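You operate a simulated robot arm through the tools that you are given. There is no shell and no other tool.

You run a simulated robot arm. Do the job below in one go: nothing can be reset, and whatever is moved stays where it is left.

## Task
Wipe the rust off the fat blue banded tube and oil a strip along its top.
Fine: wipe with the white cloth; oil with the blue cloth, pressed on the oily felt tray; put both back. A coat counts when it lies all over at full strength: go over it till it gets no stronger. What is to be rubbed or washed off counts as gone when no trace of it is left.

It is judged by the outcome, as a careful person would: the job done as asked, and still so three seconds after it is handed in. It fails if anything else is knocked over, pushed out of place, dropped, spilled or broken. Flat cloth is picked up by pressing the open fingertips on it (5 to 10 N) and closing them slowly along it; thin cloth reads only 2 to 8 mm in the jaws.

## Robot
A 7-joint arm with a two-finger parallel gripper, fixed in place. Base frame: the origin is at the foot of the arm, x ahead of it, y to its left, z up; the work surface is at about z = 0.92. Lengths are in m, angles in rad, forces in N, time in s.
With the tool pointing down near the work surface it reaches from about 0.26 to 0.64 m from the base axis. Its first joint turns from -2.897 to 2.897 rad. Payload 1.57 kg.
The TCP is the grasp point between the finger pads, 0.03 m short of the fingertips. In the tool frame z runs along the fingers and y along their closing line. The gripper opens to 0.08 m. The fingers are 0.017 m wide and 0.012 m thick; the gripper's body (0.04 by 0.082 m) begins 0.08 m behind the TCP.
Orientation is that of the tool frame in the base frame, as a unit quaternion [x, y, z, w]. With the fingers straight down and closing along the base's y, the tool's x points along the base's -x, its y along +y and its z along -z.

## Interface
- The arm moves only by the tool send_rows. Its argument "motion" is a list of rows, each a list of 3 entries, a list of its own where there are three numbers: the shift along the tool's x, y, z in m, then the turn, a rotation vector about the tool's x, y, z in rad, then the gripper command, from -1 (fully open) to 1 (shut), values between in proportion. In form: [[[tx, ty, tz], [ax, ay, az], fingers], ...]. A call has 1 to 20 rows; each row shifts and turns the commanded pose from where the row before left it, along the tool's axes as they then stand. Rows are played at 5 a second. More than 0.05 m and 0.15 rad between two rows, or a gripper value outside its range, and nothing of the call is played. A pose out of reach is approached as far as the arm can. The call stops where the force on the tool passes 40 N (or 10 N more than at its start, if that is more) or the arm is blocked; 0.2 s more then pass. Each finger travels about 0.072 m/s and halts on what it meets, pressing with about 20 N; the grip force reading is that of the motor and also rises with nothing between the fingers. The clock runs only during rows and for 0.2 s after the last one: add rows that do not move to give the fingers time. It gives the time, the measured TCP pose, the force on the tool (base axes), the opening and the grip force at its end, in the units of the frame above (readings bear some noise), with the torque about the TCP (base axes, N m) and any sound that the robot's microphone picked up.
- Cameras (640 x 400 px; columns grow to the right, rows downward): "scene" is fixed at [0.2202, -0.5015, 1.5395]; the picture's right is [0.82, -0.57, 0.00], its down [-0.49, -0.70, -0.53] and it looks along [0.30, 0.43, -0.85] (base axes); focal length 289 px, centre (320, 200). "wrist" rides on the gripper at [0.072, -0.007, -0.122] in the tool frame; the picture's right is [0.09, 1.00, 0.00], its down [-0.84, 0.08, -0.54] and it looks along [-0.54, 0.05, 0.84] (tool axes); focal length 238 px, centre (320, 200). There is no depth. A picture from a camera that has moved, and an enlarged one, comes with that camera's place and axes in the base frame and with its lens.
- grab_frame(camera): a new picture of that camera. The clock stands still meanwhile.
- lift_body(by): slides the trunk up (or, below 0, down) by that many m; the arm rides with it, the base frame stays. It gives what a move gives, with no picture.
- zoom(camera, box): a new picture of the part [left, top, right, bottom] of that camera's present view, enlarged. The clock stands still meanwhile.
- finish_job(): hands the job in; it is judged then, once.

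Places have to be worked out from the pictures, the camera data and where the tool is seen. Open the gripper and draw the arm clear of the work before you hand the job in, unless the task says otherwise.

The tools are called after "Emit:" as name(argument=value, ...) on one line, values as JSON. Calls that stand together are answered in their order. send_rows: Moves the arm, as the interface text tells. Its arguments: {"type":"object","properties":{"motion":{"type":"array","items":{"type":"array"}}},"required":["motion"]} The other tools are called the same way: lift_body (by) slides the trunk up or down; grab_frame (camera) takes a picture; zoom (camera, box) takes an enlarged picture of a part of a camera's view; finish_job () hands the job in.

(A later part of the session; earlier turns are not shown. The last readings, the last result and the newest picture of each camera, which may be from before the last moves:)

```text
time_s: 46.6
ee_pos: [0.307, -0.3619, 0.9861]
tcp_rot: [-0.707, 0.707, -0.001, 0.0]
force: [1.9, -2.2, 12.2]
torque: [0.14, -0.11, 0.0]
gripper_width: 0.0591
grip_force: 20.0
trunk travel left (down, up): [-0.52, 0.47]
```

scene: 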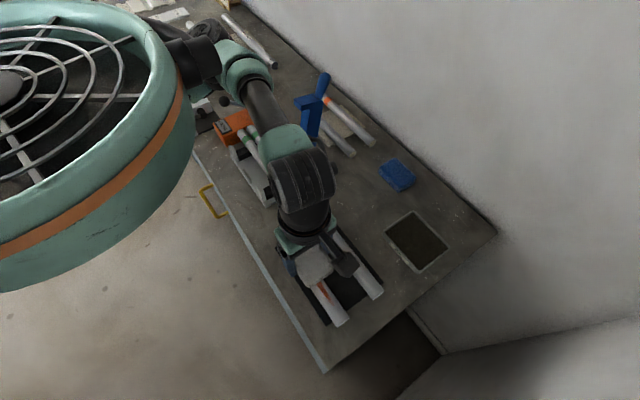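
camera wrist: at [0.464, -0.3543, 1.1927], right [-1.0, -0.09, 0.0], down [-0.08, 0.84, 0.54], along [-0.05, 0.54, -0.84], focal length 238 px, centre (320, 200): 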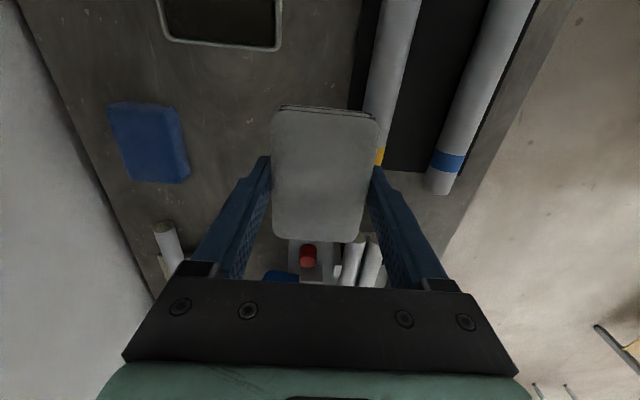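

12 N now. I run the confirming strokes over the full patch.

Emit:
send_rows(motion=[[[0.011, 0, 0], [0, 0, 0], 1], [[0.011, 0, 0], [0, 0, 0], 1], [[0.011, 0, 0], [0, 0, 0], 1], [[0.011, 0, 0], [0, 0, 0], 1], [[0.011, 0, 0], [0, 0, 0], 1], [[-0.012, 0, 0], [0, 0, 0], 1], [[-0.012, 0, 0], [0, 0, 0], 1], [[-0.012, 0, 0], [0, 0, 0], 1], [[-0.012, 0, 0], [0, 0, 0], 1], [[-0.012, 0, 0], [0, 0, 0], 1], [[-0.012, 0, 0], [0, 0, 0], 1], [[-0.012, 0, 0], [0, 0, 0], 1], [[-0.012, 0, 0], [0, 0, 0], 1], [[-0.012, 0, 0], [0, 0, 0], 1], [[-0.012, 0, 0], [0, 0, 0], 1], [[0.013, 0, 0], [0, 0, 0], 1], [[0.013, 0, 0], [0, 0, 0], 1], [[0.013, 0, 0], [0, 0, 0], 1], [[0.013, 0, 0], [0, 0, 0], 1], [[0.013, 0, 0], [0, 0, 0], 1]])

Emit:
send_rows(motion=[[[0.013, 0, 0], [0, 0, 0], 1], [[0.013, 0, 0], [0, 0, 0], 1], [[0.013, 0, 0], [0, 0, 0], 1], [[0.013, 0, 0], [0, 0, 0], 1], [[-0.013, 0, 0], [0, 0, 0], 1], [[-0.013, 0, 0], [0, 0, 0], 1], [[-0.013, 0, 0], [0, 0, 0], 1], [[-0.013, 0, 0], [0, 0, 0], 1], [[-0.013, 0, 0], [0, 0, 0], 1], [[-0.013, 0, 0], [0, 0, 0], 1], [[-0.013, 0, 0], [0, 0, 0], 1], [[-0.013, 0, 0], [0, 0, 0], 1], [[-0.013, 0, 0], [0, 0, 0], 1], [[0, 0, 0], [0, 0, 0], 1]])

```text
time_s: 50.8
ee_pos: [0.3071, -0.3608, 0.9841]
tcp_rot: [0.707, -0.707, -0.001, 0.0]
force: [0.2, 3.6, 8.7]
torque: [0.54, -0.04, 0.02]
gripper_width: 0.0589
grip_force: 19.5
trunk travel left (down, up): [-0.52, 0.47]
```

```text
time_s: 53.8
ee_pos: [0.3067, -0.2961, 0.9841]
tcp_rot: [-0.707, 0.707, 0.0, 0.0]
force: [0.1, -3.6, 9.9]
torque: [-0.11, -0.02, -0.03]
gripper_width: 0.059
grip_force: 20.3
trunk travel left (down, up): [-0.52, 0.47]
```

The confirming pass is done at 9–10 N. I lift off, carry the white pad back over its home at (0.5205, -0.245) and photograph before lowering.

Emit:
send_rows(motion=[[[0, 0, -0.005], [0, 0, 0], 1], [[0, 0, -0.02], [0, 0, 0], 1], [[0, 0, -0.03], [0, 0, 0], 1], [[0, -0.02, -0.02], [0, 0, 0], 1], [[-0.01, -0.035, 0], [0, 0, 0], 1], [[-0.01, -0.04, 0], [0, 0, 0], 1], [[-0.01, -0.04, 0], [0, 0, 0], 1], [[-0.01, -0.04, 0], [0, 0, 0], 1], [[-0.011, -0.0385, 0], [0, 0, 0], 1], [[0, 0, 0], [0, 0, 0], 1], [[0, 0, 0], [0, 0, 0], 1]])

Emit:
zoom(camera="scene", box=[260, 210, 360, 340])

Emit:
grab_frame(camera="wrist")

```text
time_s: 56.2
ee_pos: [0.5212, -0.2466, 1.0587]
tcp_rot: [-0.706, 0.708, 0.0, 0.0]
force: [-0.6, -0.1, -0.4]
torque: [0.01, -0.02, -0.04]
gripper_width: 0.0591
grip_force: 20.1
trunk travel left (down, up): [-0.52, 0.47]
```

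```text
3.08 times, centred on (310, 275) of scene
camera zoom: at [0.2202, -0.5015, 1.5395], right [0.82, -0.57, 0.0], down [-0.49, -0.7, -0.53], along [0.3, 0.43, -0.85], focal length 889 px, centre (351, -31)
```

zoom: 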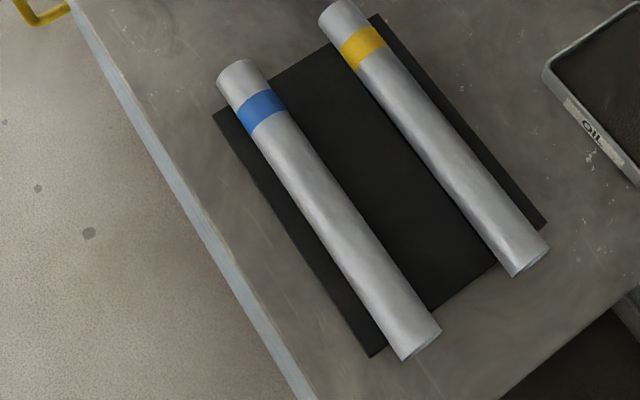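

```text
taken
camera wrist: at [0.5272, -0.3194, 1.1816], right [-1.0, -0.09, 0.0], down [-0.08, 0.84, 0.54], along [-0.05, 0.54, -0.84], focal length 238 px, centre (320, 200)
```

wrist: 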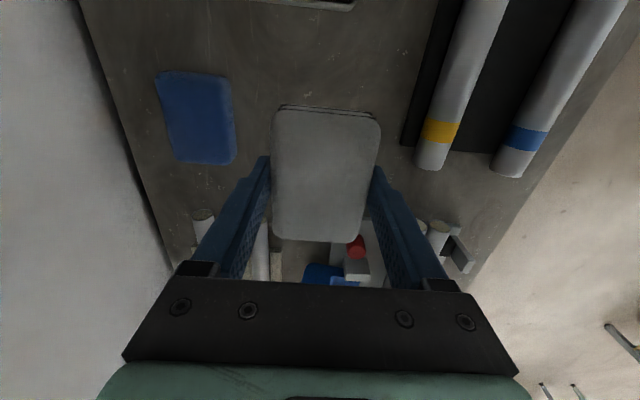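

The tube is clean and exactly where it was. I lower the white pad to its home spot, ending with small steps until it touches the table.

Emit:
send_rows(motion=[[[-0.001, 0.0005, 0.025], [0, 0, 0], 1], [[0, 0, 0.025], [0, 0, 0], 1], [[0, 0, 0.025], [0, 0, 0], 1], [[0, 0, 0.015], [0, 0, 0], 1], [[0, 0, 0.007], [0, 0, 0], 1], [[0, 0, 0.004], [0, 0, 0], 1], [[0, 0, 0.002], [0, 0, 0], 1], [[0, 0, 0], [0, 0, 0], 1]])

```text
time_s: 58.0
ee_pos: [0.5208, -0.2441, 0.9559]
tcp_rot: [-0.707, 0.708, 0.0, 0.0]
force: [-0.5, -0.8, 0.2]
torque: [-0.04, 0.04, 0.01]
gripper_width: 0.0589
grip_force: 20.2
trunk travel left (down, up): [-0.52, 0.47]
```

No touch yet at z=0.956. I lower 1 mm at a time.

Emit:
send_rows(motion=[[[0, 0, 0.001], [0, 0, 0], 1], [[0, 0, 0.001], [0, 0, 0], 1], [[0, 0, 0.001], [0, 0, 0], 1], [[0, 0, 0], [0, 0, 0], 1]])

Emit:
send_rows(motion=[[[0, 0, 0.0007], [0, 0, 0], 1], [[0, 0, 0.0007], [0, 0, 0], 1], [[0, 0, 0], [0, 0, 0], 1]])

```text
time_s: 59.0
ee_pos: [0.5207, -0.2441, 0.9529]
tcp_rot: [-0.706, 0.708, 0.0, 0.0]
force: [0.1, -0.3, -0.2]
torque: [0.03, 0.04, -0.03]
gripper_width: 0.059
grip_force: 20.0
trunk travel left (down, up): [-0.52, 0.47]
```

```text
time_s: 59.8
ee_pos: [0.5209, -0.2465, 0.9521]
tcp_rot: [-0.707, 0.708, -0.001, 0.0]
force: [0.2, 0.5, -0.3]
torque: [-0.03, -0.03, 0.01]
gripper_width: 0.0589
grip_force: 20.2
trunk travel left (down, up): [-0.52, 0.47]
```

Still free; another millimetre at most should bring it down.

Emit:
send_rows(motion=[[[0, 0, 0.0006], [0, 0, 0], 1], [[0, 0, 0], [0, 0, 0], 1]])

Emit:
send_rows(motion=[[[0, 0, 0.0006], [0, 0, 0], 1], [[0, 0, 0], [0, 0, 0], 1]])

```text
time_s: 60.4
ee_pos: [0.5193, -0.2451, 0.95]
tcp_rot: [0.708, -0.707, 0.0, 0.0]
force: [-0.7, 0.1, 0.0]
torque: [-0.01, -0.01, 0.0]
gripper_width: 0.0592
grip_force: 20.2
trunk travel left (down, up): [-0.52, 0.47]
```

```text
time_s: 61.0
ee_pos: [0.5204, -0.2447, 0.9507]
tcp_rot: [-0.707, 0.708, -0.001, 0.0]
force: [-0.9, 0.4, 0.2]
torque: [0.01, -0.01, 0.0]
gripper_width: 0.0592
grip_force: 20.1
trunk travel left (down, up): [-0.52, 0.47]
```

The tips are within about a millimetre of the table, so the pad is as good as down. I open the fingers slowly, raise straight up and look.

Emit:
send_rows(motion=[[[0, 0, 0], [0, 0, 0], -0.3], [[0, 0, 0], [0, 0, 0], -0.5], [[0, 0, 0], [0, 0, 0], -0.6], [[0, 0, 0], [0, 0, 0], -0.8], [[0, 0, 0], [0, 0, 0], -1], [[0, 0, 0], [0, 0, 0], -1], [[0, 0, 0], [0, 0, 0], -1], [[0, 0, -0.01], [0, 0, 0], -1], [[0, 0, -0.02], [0, 0, 0], -1], [[0, 0, -0.025], [0, 0, 0], -1], [[0, 0, -0.025], [0, 0, 0], -1], [[0, 0, -0.03], [0, 0, 0], -1], [[0, 0, 0], [0, 0, 0], -1]])

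Emit:
grab_frame(camera="wrist")

Emit:
zoom(camera="scene", box=[330, 150, 460, 280])

```text
time_s: 63.8
ee_pos: [0.5204, -0.2447, 1.0617]
tcp_rot: [-0.707, 0.708, 0.0, 0.001]
force: [1.3, 0.0, -0.1]
torque: [0.03, 0.01, 0.01]
gripper_width: 0.0801
grip_force: 0.0
trunk travel left (down, up): [-0.52, 0.47]
```

```text
taken
camera wrist: at [0.527, -0.3177, 1.1839], right [-1.0, -0.09, 0.0], down [-0.08, 0.84, 0.54], along [-0.05, 0.54, -0.84], focal length 238 px, centre (320, 200)
```

wrist: 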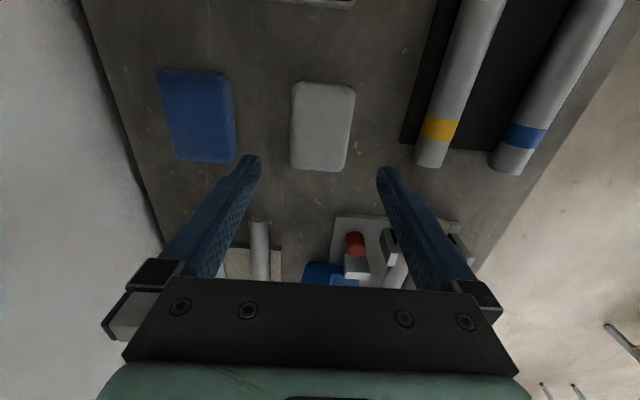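

```text
3.08 times, centred on (395, 215) of scene
camera zoom: at [0.2202, -0.5015, 1.5395], right [0.82, -0.57, 0.0], down [-0.49, -0.7, -0.53], along [0.3, 0.43, -0.85], focal length 889 px, centre (89, 154)
```

zoom: 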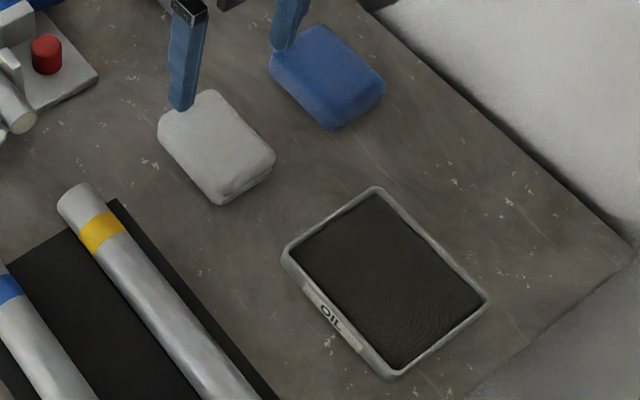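

The white pad is back exactly in its original outline. Next I move over the blue pad at about (0.645, -0.245), keeping height, and look.

Emit:
send_rows(motion=[[[0, -0.025, 0], [0, 0, 0], -1], [[0, -0.025, 0], [0, 0, 0], -1], [[0, -0.025, 0], [0, 0, 0], -1], [[0, -0.025, 0], [0, 0, 0], -1], [[0, -0.0246, 0], [0, 0, 0], -1], [[0, 0, 0], [0, 0, 0], -1], [[0, 0, 0], [0, 0, 0], -1]])

Emit:
grab_frame(camera="wrist")

Emit:
grab_frame(camera="scene")

```text
time_s: 65.4
ee_pos: [0.5978, -0.2335, 1.0581]
tcp_rot: [-0.707, 0.707, 0.0, 0.0]
force: [-0.4, 0.4, -0.7]
torque: [-0.01, 0.01, -0.01]
gripper_width: 0.08
grip_force: 0.0
out of reach, approached as far as the arm can: row 3, 4, 5
trunk travel left (down, up): [-0.52, 0.47]
```

```text
taken
camera wrist: at [0.6047, -0.306, 1.181], right [-1.0, -0.09, 0.0], down [-0.08, 0.84, 0.54], along [-0.05, 0.54, -0.84], focal length 238 px, centre (320, 200)
```

wrist: 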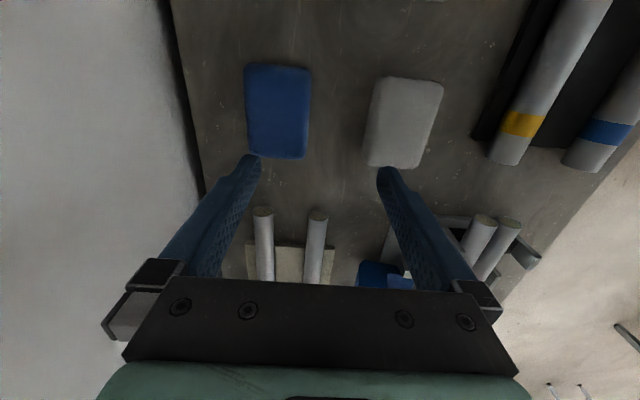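

```text
taken
```

scene: 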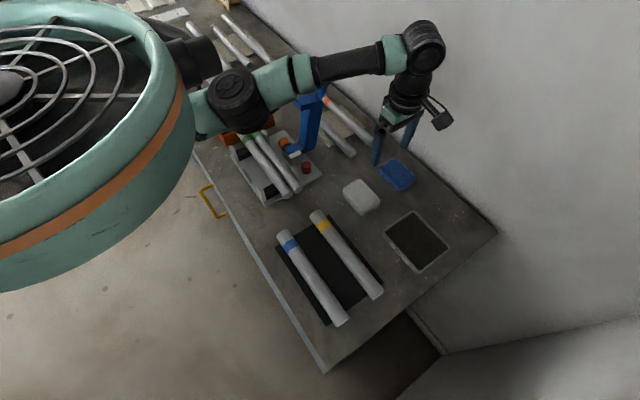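

The arm stopped at radius 0.642 m, still about 5 cm short of the blue pad, even with the trunk lowered. I look at the arm's posture to see how to gain reach.

Emit:
zoom(camera="scene", box=[160, 0, 460, 190])

```text
2.11 times, centred on (310, 95) of scene
camera zoom: at [0.2202, -0.5015, 1.5395], right [0.82, -0.57, 0.0], down [-0.49, -0.7, -0.53], along [0.3, 0.43, -0.85], focal length 608 px, centre (341, 421)
```

zoom: 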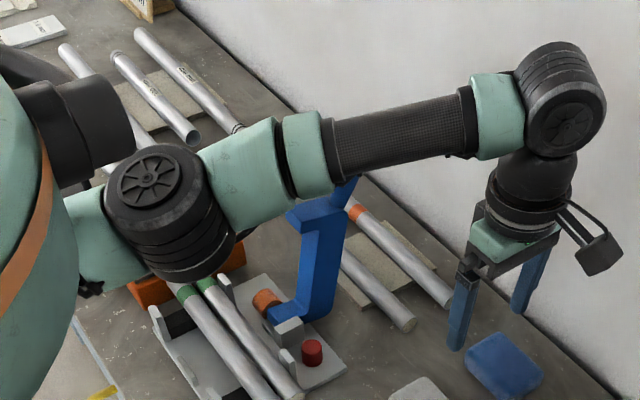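

The arm is stretched straight, so no trunk height alone will reach the pad with the tool vertical. If I tilt the tool about its closing axis with the fingers pointing toward -y, the wrist moves inward while both fingertips stay level. I back off a little and tilt 25° (0.436 rad) that way.

Emit:
send_rows(motion=[[[0, 0.045, 0], [0, 0, 0], -1], [[0, 0, 0], [0, 0, 0], -1], [[0, 0, 0], [0, 0, 0], -1]])

Emit:
send_rows(motion=[[[0, 0, 0], [0, 0.1091, 0], -1], [[0, 0, 0], [0, 0.1091, 0], -1], [[0, 0, 0], [0, 0.1091, 0], -1], [[0, 0, 0], [0, 0.1091, 0], -1], [[0, 0, 0], [0, 0, 0], -1], [[0, 0, 0], [0, 0, 0], -1]])

```text
time_s: 66.2
ee_pos: [0.5532, -0.2357, 1.0579]
tcp_rot: [0.707, -0.707, 0.0, 0.001]
force: [-0.2, 0.0, -0.4]
torque: [0.0, 0.01, -0.02]
gripper_width: 0.08
grip_force: 0.1
trunk travel left (down, up): [-0.52, 0.47]
```

```text
time_s: 67.6
ee_pos: [0.5517, -0.2341, 1.0572]
tcp_rot: [-0.69, 0.69, -0.153, -0.155]
force: [-0.2, 0.7, 0.4]
torque: [0.0, -0.01, -0.02]
gripper_width: 0.0799
grip_force: 0.0
trunk travel left (down, up): [-0.52, 0.47]
```

The tilt is right: tool z is (0, -0.42, -0.90). Now I try moving out in +x to x≈0.638 at this height.

Emit:
send_rows(motion=[[[0, -0.02, 0], [0, 0, 0], -1], [[0, -0.02, 0], [0, 0, 0], -1], [[0, -0.02, 0], [0, 0, 0], -1], [[0, -0.013, 0], [0, 0, 0], -1], [[0, -0.013, 0], [0, 0, 0], -1], [[0, 0, 0], [0, 0, 0], -1], [[0, 0, 0], [0, 0, 0], -1]])

Emit:
grab_frame(camera="wrist")

Emit:
zoom(camera="scene", box=[330, 20, 480, 220])

```text
time_s: 69.2
ee_pos: [0.6342, -0.2335, 1.0578]
tcp_rot: [-0.689, 0.692, -0.153, -0.153]
force: [0.3, 1.1, -0.1]
torque: [0.0, 0.01, -0.01]
gripper_width: 0.08
grip_force: 0.1
out of reach, approached as far as the arm can: row 5
trunk travel left (down, up): [-0.52, 0.47]
```

```text
taken
camera wrist: at [0.6405, -0.2478, 1.199], right [-1.0, -0.08, 0.04], down [-0.08, 0.99, 0.14], along [-0.05, 0.13, -0.99], focal length 238 px, centre (320, 200)
```

wrist: 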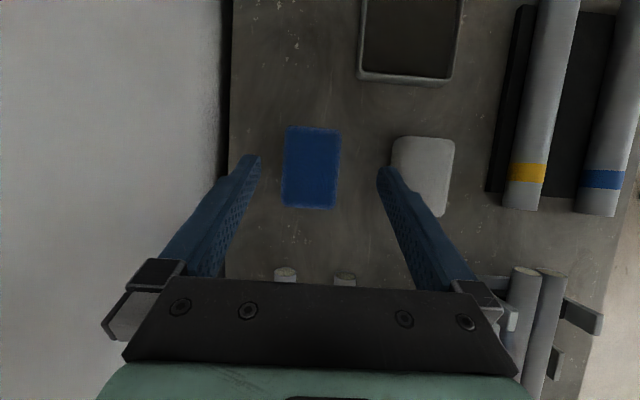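

```text
2.00 times, centred on (405, 120) of scene
camera zoom: at [0.2202, -0.5015, 1.5395], right [0.82, -0.57, 0.0], down [-0.49, -0.7, -0.53], along [0.3, 0.43, -0.85], focal length 578 px, centre (150, 360)
```

zoom: 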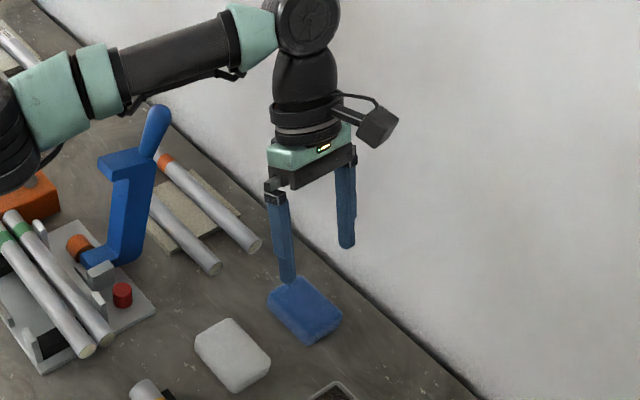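

With the tilt the arm reached x=0.634 at this height. The wrist view puts the blue pad's center at (0.639, -0.247), 0.06 m wide. Lowering brings the wrist level with the shoulder and should give a bit more reach, so I go down to TCP z≈0.99 and step out to x≈0.638.

Emit:
send_rows(motion=[[[-0.004, 0, 0.012], [0, 0, 0], -1], [[-0.004, 0, 0.013], [0, 0, 0], -1], [[-0.005, 0, 0.013], [0, 0, 0], -1], [[-0.006, 0, 0.013], [0, 0, 0], -1], [[-0.005, 0, 0.012], [0, 0, 0], -1], [[0, -0.004, 0], [0, 0, 0], -1], [[0, 0, 0], [0, 0, 0], -1], [[0, 0, 0], [0, 0, 0], -1]])

Emit:
grab_frame(camera="wrist")

```text
time_s: 71.0
ee_pos: [0.6384, -0.238, 0.9893]
tcp_rot: [0.691, -0.69, 0.153, 0.153]
force: [0.8, -0.7, -1.5]
torque: [0.05, 0.01, -0.01]
gripper_width: 0.0799
grip_force: 0.1
trunk travel left (down, up): [-0.52, 0.47]
```

```text
taken
camera wrist: at [0.6446, -0.2523, 1.1319], right [-1.0, -0.08, 0.04], down [-0.08, 0.99, 0.14], along [-0.05, 0.13, -0.99], focal length 238 px, centre (320, 200)
```

wrist: 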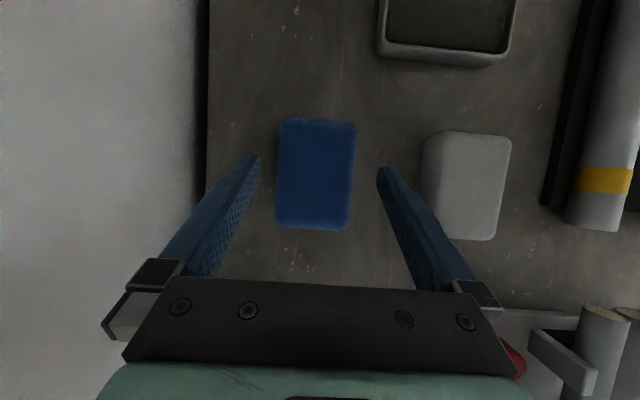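

It reached (0.638, -0.238, 0.989), nicely centered on the blue pad (center about 0.640, -0.247). I go down to the table beside the pad, slowly at the end.

Emit:
send_rows(motion=[[[-0.0042, -0.001, 0.0091], [0, 0, 0], -1], [[-0.0042, 0, 0.0091], [0, 0, 0], -1], [[-0.0034, 0, 0.0072], [0, 0, 0], -1], [[-0.0017, 0, 0.0036], [0, 0, 0], -1], [[0, 0, 0], [0, 0, 0], -1]])

Emit:
send_rows(motion=[[[-0.0004, 0, 0.0009], [0, 0, 0], -1], [[-0.0004, 0, 0.0009], [0, 0, 0], -1], [[0, 0, 0], [0, 0, 0], -1]])

Emit:
grab_frame(camera="wrist")

Emit:
zoom(camera="scene", box=[350, 120, 450, 220])

```text
time_s: 72.2
ee_pos: [0.6387, -0.2391, 0.9583]
tcp_rot: [-0.69, 0.691, -0.153, -0.153]
force: [0.1, -0.6, -0.1]
torque: [-0.01, 0.0, 0.0]
gripper_width: 0.0799
grip_force: 0.1
trunk travel left (down, up): [-0.52, 0.47]
```

```text
time_s: 73.0
ee_pos: [0.6372, -0.239, 0.9561]
tcp_rot: [0.691, -0.69, 0.153, 0.153]
force: [0.6, -0.1, 0.2]
torque: [-0.01, 0.0, -0.01]
gripper_width: 0.0803
grip_force: 0.0
trunk travel left (down, up): [-0.52, 0.47]
```

```text
taken
camera wrist: at [0.6452, -0.2523, 1.0978], right [-1.0, -0.08, 0.04], down [-0.08, 0.99, 0.14], along [-0.05, 0.13, -0.99], focal length 238 px, centre (320, 200)
```

wrist: 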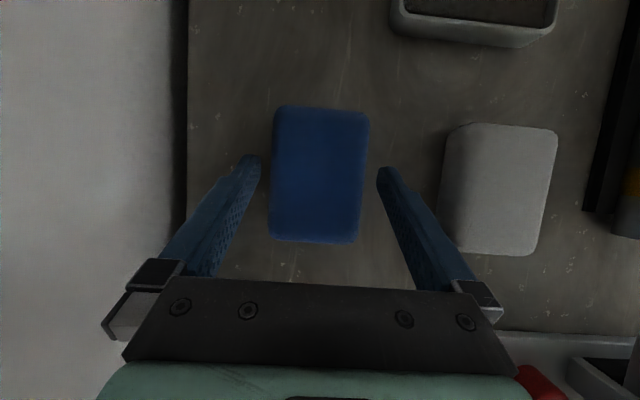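

```text
4.00 times, centred on (400, 170) of scene
camera zoom: at [0.2202, -0.5015, 1.5395], right [0.82, -0.57, 0.0], down [-0.49, -0.7, -0.53], along [0.3, 0.43, -0.85], focal length 1156 px, centre (0, 320)
```

zoom: 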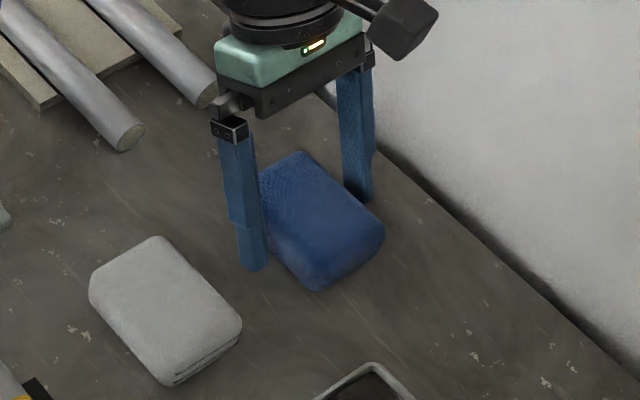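

The jaws straddle the blue pad evenly. I lower about 3 mm more for a solid grip, then close slowly.

Emit:
send_rows(motion=[[[-0.0006, 0, 0.0013], [0, 0, 0], -1], [[-0.0006, 0, 0.0013], [0, 0, 0], -1], [[0, 0, 0], [0, 0, 0], -1]])

Emit:
send_rows(motion=[[[0, 0, 0], [0, 0, 0], -0.8], [[0, 0, 0], [0, 0, 0], -0.65], [[0, 0, 0], [0, 0, 0], -0.55], [[0, 0, 0], [0, 0, 0], -0.45], [[0, 0, 0], [0, 0, 0], -0.3], [[0, 0, 0], [0, 0, 0], 0], [[0, 0, 0], [0, 0, 0], 0.5], [[0, 0, 0], [0, 0, 0], 1], [[0, 0, 0], [0, 0, 0], 1], [[0, 0, 0], [0, 0, 0], 1]])

Emit:
grab_frame(camera="wrist")

```text
time_s: 73.8
ee_pos: [0.6385, -0.238, 0.9531]
tcp_rot: [-0.69, 0.691, -0.153, -0.154]
force: [0.0, -0.7, -0.2]
torque: [0.0, 0.01, -0.01]
gripper_width: 0.08
grip_force: 0.1
trunk travel left (down, up): [-0.52, 0.47]
```

```text
time_s: 76.0
ee_pos: [0.6394, -0.2378, 0.9541]
tcp_rot: [-0.69, 0.691, -0.153, -0.153]
force: [-0.3, 0.1, 0.9]
torque: [0.02, 0.03, -0.06]
gripper_width: 0.0594
grip_force: 20.2
trunk travel left (down, up): [-0.52, 0.47]
```

```text
taken
camera wrist: at [0.645, -0.2525, 1.0951], right [-1.0, -0.08, 0.04], down [-0.08, 0.99, 0.14], along [-0.05, 0.13, -0.99], focal length 238 px, centre (320, 200)
```

wrist: 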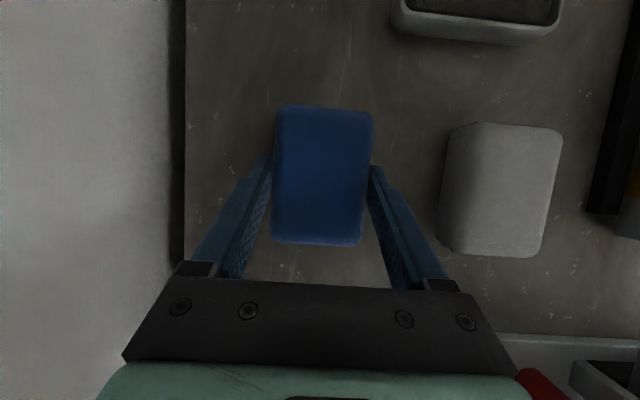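

The blue pad is gripped at 0.0594 m; I note its home TCP as (0.639, -0.238, 0.953) at this tilt. I lift 1 cm, then more, checking the hold.

Emit:
send_rows(motion=[[[0.0008, 0, -0.0018], [0, 0, 0], 1], [[0.0013, 0, -0.0027], [0, 0, 0], 1], [[0.0021, 0, -0.0045], [0, 0, 0], 1], [[0, 0, 0], [0, 0, 0], 1]])

Emit:
send_rows(motion=[[[0.0042, 0, -0.0091], [0, 0, 0], 1], [[0.0063, 0, -0.0136], [0, 0, 0], 1], [[0.0085, 0, -0.0181], [0, 0, 0], 1], [[0.0085, 0, -0.0181], [0, 0, 0], 1], [[0, 0, 0], [0, 0, 0], 1]])

Emit:
grab_frame(camera="wrist")

Emit:
zoom(camera="scene", box=[340, 90, 440, 220])

```text
time_s: 77.0
ee_pos: [0.6388, -0.237, 0.9633]
tcp_rot: [0.69, -0.69, 0.153, 0.153]
force: [0.6, 0.5, 0.4]
torque: [-0.03, -0.02, 0.0]
gripper_width: 0.0592
grip_force: 19.8
trunk travel left (down, up): [-0.52, 0.47]
```

```text
time_s: 78.2
ee_pos: [0.6386, -0.2381, 1.0286]
tcp_rot: [-0.69, 0.691, -0.153, -0.154]
force: [0.6, 0.6, -1.8]
torque: [0.01, 0.04, 0.01]
gripper_width: 0.0592
grip_force: 19.5
trunk travel left (down, up): [-0.52, 0.47]
```

```text
taken
camera wrist: at [0.6455, -0.2526, 1.1704], right [-1.0, -0.08, 0.04], down [-0.08, 0.99, 0.14], along [-0.05, 0.13, -0.99], focal length 238 px, centre (320, 200)
```

wrist: 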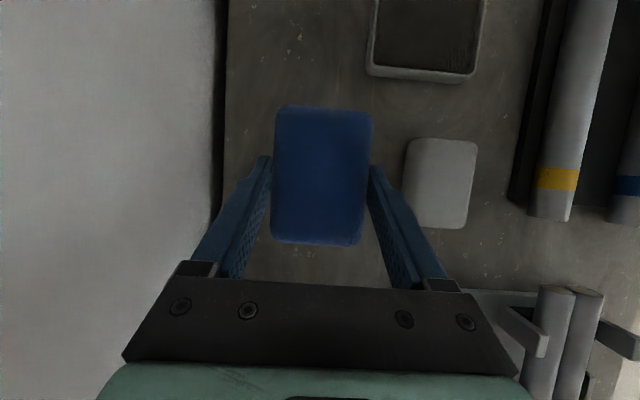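

```text
3.08 times, centred on (390, 155) of scene
camera zoom: at [0.2202, -0.5015, 1.5395], right [0.82, -0.57, 0.0], down [-0.49, -0.7, -0.53], along [0.3, 0.43, -0.85], focal length 889 px, centre (105, 338)
```

zoom: 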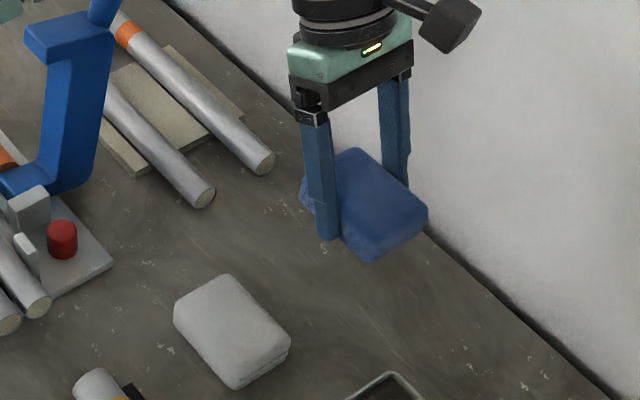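

The blue pad hangs level with no slip. I carry it over the oily felt tray, centered near (0.5525, -0.4075), at this height and look down.

Emit:
send_rows(motion=[[[0.01818, 0.01075, 0.00847], [0, 0, 0], 1], [[0.01818, 0.01075, 0.00847], [0, 0, 0], 1], [[0.01818, 0.01075, 0.00847], [0, 0, 0], 1], [[0.01818, 0.01075, 0.00847], [0, 0, 0], 1], [[0.01818, 0.01075, 0.00847], [0, 0, 0], 1], [[0.01818, 0.01075, 0.00847], [0, 0, 0], 1], [[0.01818, 0.01075, 0.00847], [0, 0, 0], 1], [[0.01818, 0.01075, 0.00847], [0, 0, 0], 1], [[0, 0, 0], [0, 0, 0], 1], [[0, 0, 0], [0, 0, 0], 1]])

Emit:
grab_frame(camera="wrist")

Emit:
zoom(camera="scene", box=[350, 140, 480, 290])

```text
time_s: 80.4
ee_pos: [0.5527, -0.3992, 1.0285]
tcp_rot: [-0.69, 0.69, -0.154, -0.153]
force: [0.4, -0.3, 0.2]
torque: [0.01, 0.03, -0.01]
gripper_width: 0.0593
grip_force: 19.6
trunk travel left (down, up): [-0.52, 0.47]
```

```text
taken
camera wrist: at [0.5593, -0.4136, 1.1692], right [-1.0, -0.08, 0.04], down [-0.08, 0.99, 0.14], along [-0.05, 0.13, -0.99], focal length 238 px, centre (320, 200)
```

wrist: 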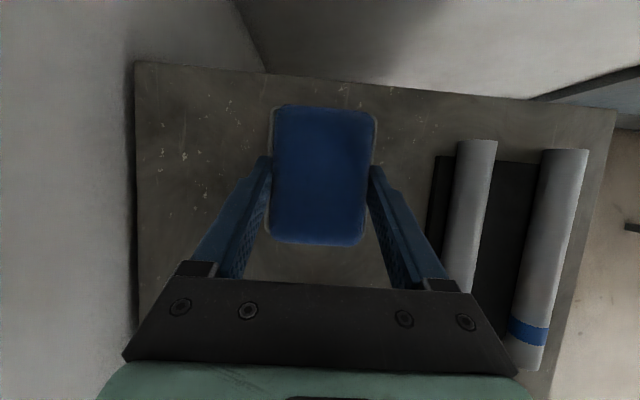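

```text
2.67 times, centred on (415, 215) of scene
camera zoom: at [0.2202, -0.5015, 1.5395], right [0.82, -0.57, 0.0], down [-0.49, -0.7, -0.53], along [0.3, 0.43, -0.85], focal length 770 px, centre (67, 160)
```

zoom: 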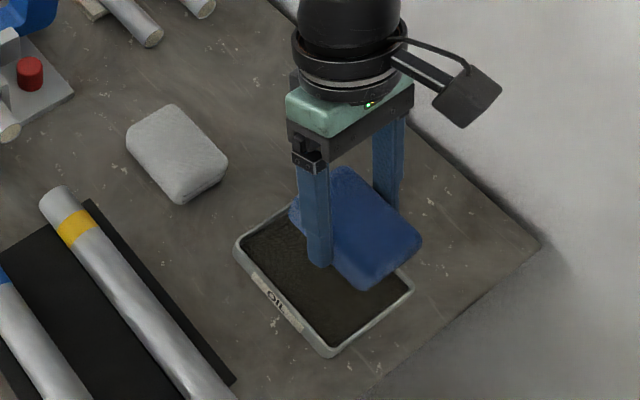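

The tray is right under the pad, with a thin rim showing on both sides. I zoom in to check the centering.

Emit:
zoom(camera="wrist", box=[220, 80, 420, 260])

```text
2.22 times, centred on (320, 170) of wrist
camera zoom: at [0.5593, -0.4136, 1.1692], right [-1.0, -0.08, 0.04], down [-0.08, 0.99, 0.14], along [-0.05, 0.13, -0.99], focal length 530 px, centre (320, 267)
```

zoom: 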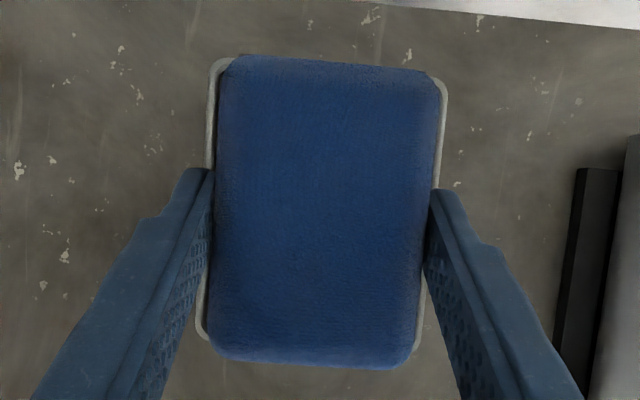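

The pad is within about 2 mm of the tray's center; I nudge 2 mm in -x, lower to just above the felt, then creep down to contact.

Emit:
send_rows(motion=[[[-0.0063, 0.002, 0.0136], [0, 0, 0], 1], [[-0.0063, 0, 0.0136], [0, 0, 0], 1], [[-0.0063, 0, 0.0136], [0, 0, 0], 1], [[-0.0034, 0, 0.0072], [0, 0, 0], 1], [[0, 0, 0], [0, 0, 0], 1]])

Emit:
send_rows(motion=[[[-0.0013, 0, 0.0027], [0, 0, 0], 1], [[-0.0013, 0, 0.0027], [0, 0, 0], 1], [[0, 0, 0], [0, 0, 0], 1]])

Emit:
zoom(camera="scene", box=[370, 180, 470, 290])

```text
time_s: 81.6
ee_pos: [0.551, -0.3985, 0.9736]
tcp_rot: [-0.69, 0.691, -0.153, -0.154]
force: [0.2, 0.0, -0.5]
torque: [-0.04, -0.01, 0.0]
gripper_width: 0.0593
grip_force: 20.0
trunk travel left (down, up): [-0.52, 0.47]
```

```text
time_s: 82.4
ee_pos: [0.55, -0.3987, 0.973]
tcp_rot: [-0.69, 0.69, -0.156, -0.154]
force: [3.0, -0.4, 16.8]
torque: [0.39, 0.25, -0.02]
gripper_width: 0.0593
grip_force: 20.4
trunk travel left (down, up): [-0.52, 0.47]
```

```text
3.64 times, centred on (420, 235) of scene
camera zoom: at [0.2202, -0.5015, 1.5395], right [0.82, -0.57, 0.0], down [-0.49, -0.7, -0.53], along [0.3, 0.43, -0.85], focal length 1051 px, centre (-44, 73)
```

zoom: 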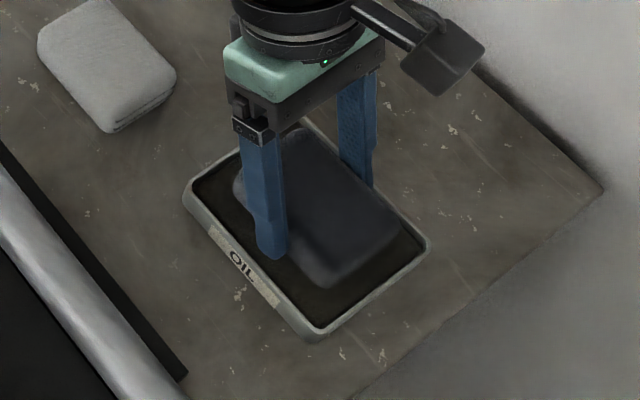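

Contact with the felt at TCP z≈0.973 with about 17 N; the cloth has already gone dark with oil. I ease off a millimetre, hold a second, then lift.

Emit:
send_rows(motion=[[[0.0004, 0, -0.0009], [0, 0, 0], 1], [[0, 0, 0], [0, 0, 0], 1], [[0, 0, 0], [0, 0, 0], 1], [[0, 0, 0], [0, 0, 0], 1], [[0, 0, 0], [0, 0, 0], 1]])

Emit:
send_rows(motion=[[[0.0013, 0, -0.0027], [0, 0, 0], 1], [[0.0042, 0, -0.0091], [0, 0, 0], 1], [[0.0063, 0, -0.0136], [0, 0, 0], 1], [[0.0085, 0, -0.0181], [0, 0, 0], 1], [[0.0085, 0, -0.0181], [0, 0, 0], 1], [[0, 0, 0], [0, 0, 0], 1]])

Emit:
grab_frame(camera="wrist")

Emit:
zoom(camera="scene", box=[350, 140, 480, 290])

```text
time_s: 83.6
ee_pos: [0.5498, -0.398, 0.9736]
tcp_rot: [-0.689, 0.691, -0.155, -0.153]
force: [6.5, -2.2, 19.3]
torque: [-0.11, -0.01, 0.03]
gripper_width: 0.0593
grip_force: 19.7
trunk travel left (down, up): [-0.52, 0.47]
```

```text
time_s: 85.0
ee_pos: [0.5495, -0.3969, 1.0373]
tcp_rot: [-0.69, 0.691, -0.153, -0.153]
force: [1.0, 0.2, 0.0]
torque: [0.02, -0.01, 0.01]
gripper_width: 0.0592
grip_force: 20.3
trunk travel left (down, up): [-0.52, 0.47]
```

```text
taken
camera wrist: at [0.5563, -0.4131, 1.1791], right [-1.0, -0.08, 0.04], down [-0.08, 0.99, 0.14], along [-0.05, 0.13, -0.99], focal length 238 px, centre (320, 200)
```

wrist: 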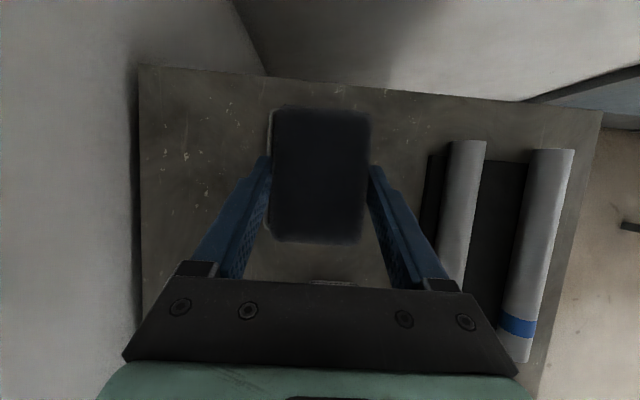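

```text
2.67 times, centred on (415, 215) of scene
camera zoom: at [0.2202, -0.5015, 1.5395], right [0.82, -0.57, 0.0], down [-0.49, -0.7, -0.53], along [0.3, 0.43, -0.85], focal length 770 px, centre (67, 160)
```

zoom: 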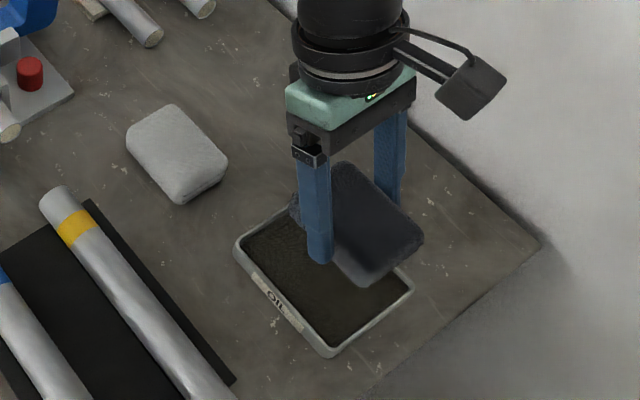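

The pad is well oiled and the tray has stayed put. Next I carry it over the blue-banded tube, to about (0.307, -0.33).

Emit:
send_rows(motion=[[[-0.00674, 0.02694, -0.00314], [0, 0, 0], 1], [[-0.00674, 0.02694, -0.00314], [0, 0, 0], 1], [[-0.00674, 0.02694, -0.00314], [0, 0, 0], 1], [[-0.00674, 0.02694, -0.00314], [0, 0, 0], 1], [[-0.00674, 0.02694, -0.00314], [0, 0, 0], 1], [[-0.00674, 0.02694, -0.00314], [0, 0, 0], 1], [[-0.00674, 0.02694, -0.00314], [0, 0, 0], 1], [[-0.00674, 0.02694, -0.00314], [0, 0, 0], 1], [[-0.00674, 0.02694, -0.00314], [0, 0, 0], 1], [[0, 0, 0], [0, 0, 0], 1], [[0, 0, 0], [0, 0, 0], 1]])

Emit:
grab_frame(camera="wrist")

Emit:
zoom(camera="scene", box=[240, 190, 390, 340])

```text
time_s: 87.4
ee_pos: [0.3071, -0.3321, 1.0375]
tcp_rot: [0.691, -0.69, 0.153, 0.153]
force: [0.4, 0.0, -0.3]
torque: [0.0, 0.0, 0.06]
gripper_width: 0.0595
grip_force: 20.2
trunk travel left (down, up): [-0.52, 0.47]
```

```text
taken
camera wrist: at [0.3143, -0.3461, 1.1792], right [-1.0, -0.08, 0.04], down [-0.08, 0.99, 0.14], along [-0.05, 0.13, -0.99], focal length 238 px, centre (320, 200)
```

wrist: 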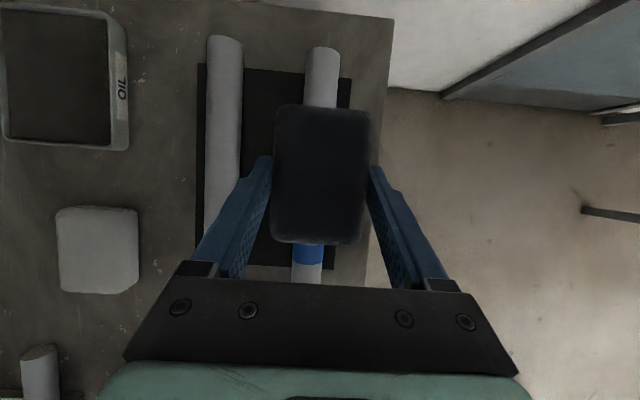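

```text
2.67 times, centred on (315, 265) of scene
camera zoom: at [0.2202, -0.5015, 1.5395], right [0.82, -0.57, 0.0], down [-0.49, -0.7, -0.53], along [0.3, 0.43, -0.85], focal length 770 px, centre (333, 27)
```

zoom: 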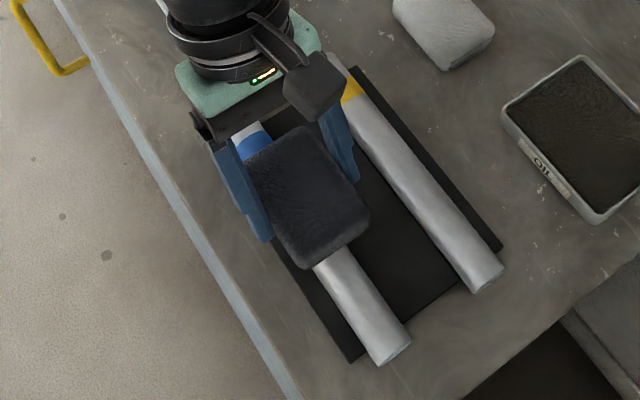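

The tube spans y≈-0.23 to -0.451 and lies under the pad's middle. I shift 2 mm in +x and lower to just above contact, then creep down.

Emit:
send_rows(motion=[[[-0.0063, -0.002, 0.0136], [0, 0, 0], 1], [[-0.0063, 0, 0.0136], [0, 0, 0], 1], [[-0.0042, 0, 0.0091], [0, 0, 0], 1], [[-0.0017, 0, 0.0036], [0, 0, 0], 1], [[0, 0, 0], [0, 0, 0], 1]])

Emit:
send_rows(motion=[[[-0.00063, 0, 0.00136], [0, 0, 0], 1], [[-0.00063, 0, 0.00136], [0, 0, 0], 1], [[0, 0, 0], [0, 0, 0], 1]])

Emit:
send_rows(motion=[[[-0.00042, 0, 0.0009], [0, 0, 0], 1], [[-0.00042, 0, 0.0009], [0, 0, 0], 1], [[0, 0, 0], [0, 0, 0], 1]])

```text
time_s: 88.6
ee_pos: [0.3096, -0.3313, 0.9943]
tcp_rot: [-0.69, 0.691, -0.153, -0.153]
force: [0.3, -0.4, -0.4]
torque: [0.04, 0.0, 0.0]
gripper_width: 0.0592
grip_force: 19.3
trunk travel left (down, up): [-0.52, 0.47]
```

```text
time_s: 89.4
ee_pos: [0.3097, -0.3328, 0.9901]
tcp_rot: [-0.69, 0.691, -0.153, -0.153]
force: [-0.3, 0.1, -0.8]
torque: [-0.01, 0.0, 0.01]
gripper_width: 0.059
grip_force: 20.2
trunk travel left (down, up): [-0.52, 0.47]
```

```text
time_s: 90.2
ee_pos: [0.3107, -0.3323, 0.9883]
tcp_rot: [-0.69, 0.691, -0.153, -0.153]
force: [0.5, -0.5, -0.2]
torque: [0.01, 0.02, -0.01]
gripper_width: 0.0591
grip_force: 19.7
trunk travel left (down, up): [-0.52, 0.47]
```

No contact yet at z≈0.988; a few more 1 mm steps.

Emit:
send_rows(motion=[[[-0.00042, 0, 0.0009], [0, 0, 0], 1], [[-0.00042, 0, 0.0009], [0, 0, 0], 1], [[0, 0, 0], [0, 0, 0], 1]])

Emit:
send_rows(motion=[[[-0.00042, 0, 0.0009], [0, 0, 0], 1], [[0, 0, 0], [0, 0, 0], 1]])

```text
time_s: 91.0
ee_pos: [0.3096, -0.3317, 0.988]
tcp_rot: [-0.689, 0.691, -0.153, -0.154]
force: [-0.2, 0.3, 3.4]
torque: [-0.02, 0.02, 0.01]
gripper_width: 0.0593
grip_force: 20.2
trunk travel left (down, up): [-0.52, 0.47]
```

```text
time_s: 91.6
ee_pos: [0.3093, -0.3329, 0.9881]
tcp_rot: [-0.689, 0.691, -0.155, -0.154]
force: [1.5, -0.3, 11.3]
torque: [0.13, -0.07, 0.02]
gripper_width: 0.0592
grip_force: 19.8
trunk travel left (down, up): [-0.52, 0.47]
```

11 N on the tube. I spread the oil with long strokes: first to the -y end, then back toward the banded end.

Emit:
send_rows(motion=[[[0.01042, 0, 0.00486], [0, 0, 0], 1], [[0.01042, 0, 0.00486], [0, 0, 0], 1], [[0.01042, 0, 0.00486], [0, 0, 0], 1], [[0.01042, 0, 0.00486], [0, 0, 0], 1], [[0.01042, 0, 0.00486], [0, 0, 0], 1], [[0.01042, 0, 0.00486], [0, 0, 0], 1], [[0.01042, 0, 0.00486], [0, 0, 0], 1], [[0.01042, 0, 0.00486], [0, 0, 0], 1], [[-0.01042, 0, -0.00486], [0, 0, 0], 1], [[-0.01042, 0, -0.00486], [0, 0, 0], 1], [[-0.01042, 0, -0.00486], [0, 0, 0], 1], [[-0.01042, 0, -0.00486], [0, 0, 0], 1], [[-0.01042, 0, -0.00486], [0, 0, 0], 1], [[-0.01042, 0, -0.00486], [0, 0, 0], 1], [[-0.01042, 0, -0.00486], [0, 0, 0], 1], [[-0.01042, 0, -0.00486], [0, 0, 0], 1]])

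Emit:
zoom(camera="scene", box=[240, 190, 390, 340])

```text
time_s: 95.0
ee_pos: [0.3097, -0.3321, 0.9866]
tcp_rot: [-0.69, 0.691, -0.154, -0.153]
force: [-0.4, -5.1, 16.2]
torque: [-0.08, -0.01, 0.02]
gripper_width: 0.0592
grip_force: 20.2
trunk travel left (down, up): [-0.52, 0.47]
```

```text
2.67 times, centred on (315, 265) of scene
camera zoom: at [0.2202, -0.5015, 1.5395], right [0.82, -0.57, 0.0], down [-0.49, -0.7, -0.53], along [0.3, 0.43, -0.85], focal length 770 px, centre (333, 27)
```

zoom: 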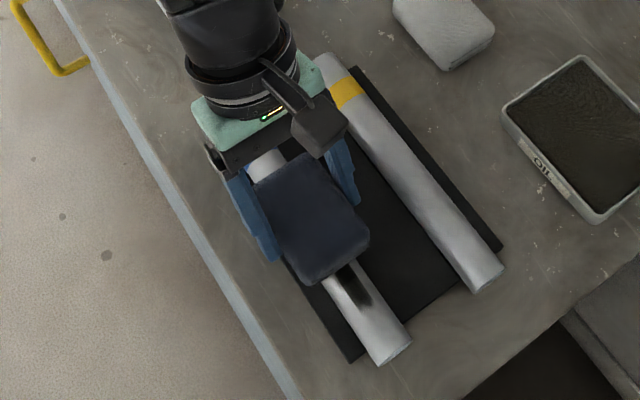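

A dark oil film shows along the top of the tube. The pad is getting lighter, so it may need re-oiling later. I continue the stroke to the banded end with slightly less pressure and look.

Emit:
send_rows(motion=[[[-0.01022, 0, -0.0053], [0, 0, 0], 1], [[-0.01042, 0, -0.00486], [0, 0, 0], 1], [[-0.01042, 0, -0.00486], [0, 0, 0], 1], [[-0.01042, 0, -0.00486], [0, 0, 0], 1], [[-0.01042, 0, -0.00486], [0, 0, 0], 1], [[-0.01042, 0, -0.00486], [0, 0, 0], 1], [[-0.01042, 0, -0.00486], [0, 0, 0], 1], [[-0.01042, 0, -0.00486], [0, 0, 0], 1], [[0, 0, 0], [0, 0, 0], 1]])

Emit:
zoom(camera="scene", box=[240, 190, 390, 340])

Emit:
grab_frame(camera="wrist")

```text
time_s: 97.0
ee_pos: [0.3095, -0.2404, 0.9867]
tcp_rot: [0.691, -0.69, 0.152, 0.152]
force: [0.0, -1.8, 8.4]
torque: [-0.15, 0.01, 0.02]
gripper_width: 0.059
grip_force: 19.8
trunk travel left (down, up): [-0.52, 0.47]
```

```text
2.67 times, centred on (315, 265) of scene
camera zoom: at [0.2202, -0.5015, 1.5395], right [0.82, -0.57, 0.0], down [-0.49, -0.7, -0.53], along [0.3, 0.43, -0.85], focal length 770 px, centre (333, 27)
```

zoom: 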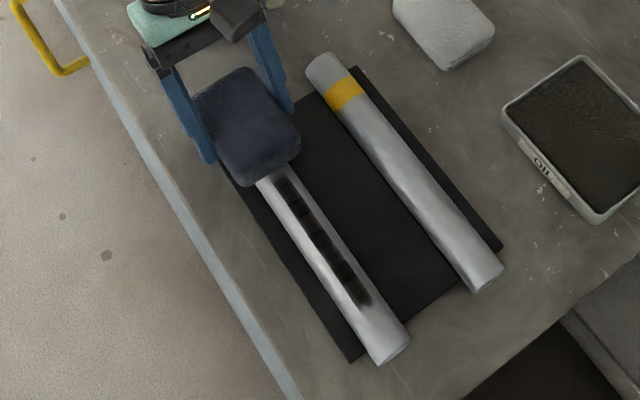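

```text
taken
camera wrist: at [0.3163, -0.2545, 1.1284], right [-1.0, -0.08, 0.04], down [-0.08, 0.99, 0.14], along [-0.05, 0.14, -0.99], focal length 238 px, centre (320, 200)
```

wrist: 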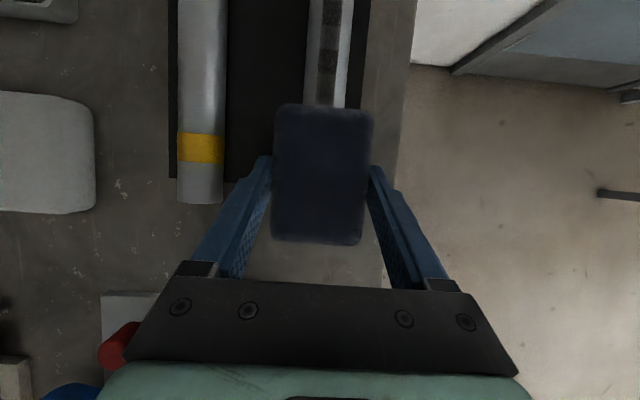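

The film is blotchy, darker where the pad paused, and needs more passes. I stroke steadily back to the -y end, which also uncovers the banded end for a look.

Emit:
send_rows(motion=[[[0.00843, 0, 0.00393], [0, 0, 0], 1], [[0.00843, 0, 0.00393], [0, 0, 0], 1], [[0.00843, 0, 0.00393], [0, 0, 0], 1], [[0.00843, 0, 0.00393], [0, 0, 0], 1], [[0.00843, 0, 0.00393], [0, 0, 0], 1], [[0.00843, 0, 0.00393], [0, 0, 0], 1], [[0.00843, 0, 0.00393], [0, 0, 0], 1], [[0.00843, 0, 0.00393], [0, 0, 0], 1], [[0.00843, 0, 0.00393], [0, 0, 0], 1], [[0.00843, 0, 0.00393], [0, 0, 0], 1], [[0.00843, 0, 0.00393], [0, 0, 0], 1], [[0.00843, 0, 0.00393], [0, 0, 0], 1], [[0.00843, 0, 0.00393], [0, 0, 0], 1], [[0.00843, 0, 0.00393], [0, 0, 0], 1], [[0.00843, 0, 0.00393], [0, 0, 0], 1], [[0.00843, 0, 0.00393], [0, 0, 0], 1], [[0.00843, 0, 0.00393], [0, 0, 0], 1], [[0.00843, 0, 0.00393], [0, 0, 0], 1], [[0.00843, 0, 0.00393], [0, 0, 0], 1], [[0.00843, 0, 0.00393], [0, 0, 0], 1]])

Emit:
zoom(camera="scene", box=[240, 190, 390, 340])

Emit:
grab_frame(camera="wrist")

```text
time_s: 101.2
ee_pos: [0.31, -0.4254, 0.9876]
tcp_rot: [-0.69, 0.691, -0.153, -0.153]
force: [0.1, 0.0, 0.0]
torque: [0.0, 0.0, 0.02]
gripper_width: 0.0593
grip_force: 20.6
trunk travel left (down, up): [-0.52, 0.47]
```

```text
2.67 times, centred on (315, 265) of scene
camera zoom: at [0.2202, -0.5015, 1.5395], right [0.82, -0.57, 0.0], down [-0.49, -0.7, -0.53], along [0.3, 0.43, -0.85], focal length 770 px, centre (333, 27)
```

zoom: 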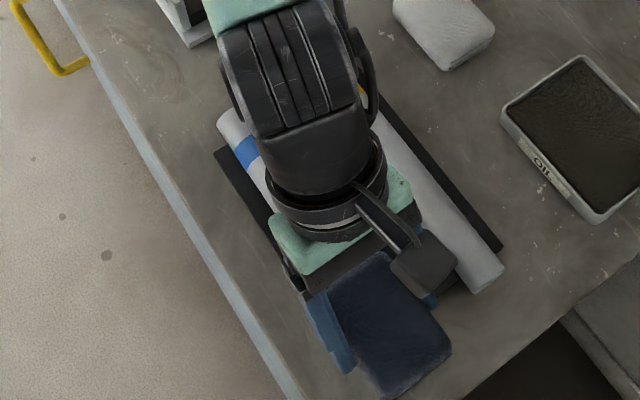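

```text
taken
camera wrist: at [0.3167, -0.4399, 1.1287], right [-1.0, -0.08, 0.04], down [-0.08, 0.99, 0.14], along [-0.05, 0.13, -0.99], focal length 238 px, centre (320, 200)
```

wrist: 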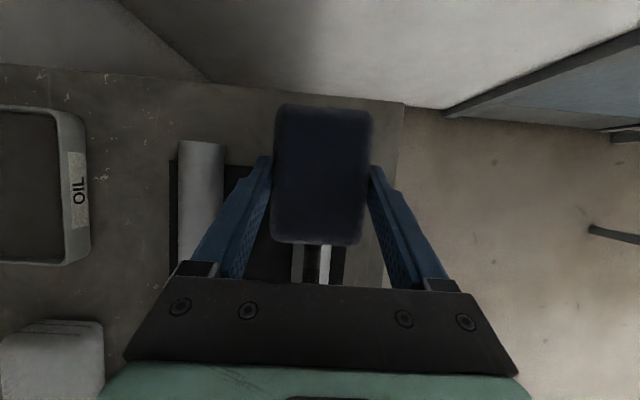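

The pad lost contact near the -y end (0 N). I press about 1 mm deeper here before stroking back.

Emit:
send_rows(motion=[[[-0.00042, 0, 0.0009], [0, 0, 0], 1], [[0, 0, 0], [0, 0, 0], 1]])

```text
time_s: 101.8
ee_pos: [0.3098, -0.4259, 0.986]
tcp_rot: [-0.69, 0.691, -0.153, -0.154]
force: [-0.5, 0.2, 3.3]
torque: [0.16, -0.02, -0.02]
gripper_width: 0.0595
grip_force: 20.4
trunk travel left (down, up): [-0.52, 0.47]
```

Contact is starting at the pad's inner end. I press a bit more to get the load across the pad.

Emit:
send_rows(motion=[[[-0.00042, 0, 0.0009], [0, 0, 0], 1], [[0, 0, 0], [0, 0, 0], 1]])

```text
time_s: 102.4
ee_pos: [0.3098, -0.4254, 0.988]
tcp_rot: [-0.69, 0.69, -0.155, -0.154]
force: [1.2, 0.4, 11.9]
torque: [0.3, -0.02, -0.01]
gripper_width: 0.0594
grip_force: 19.7
trunk travel left (down, up): [-0.52, 0.47]
```

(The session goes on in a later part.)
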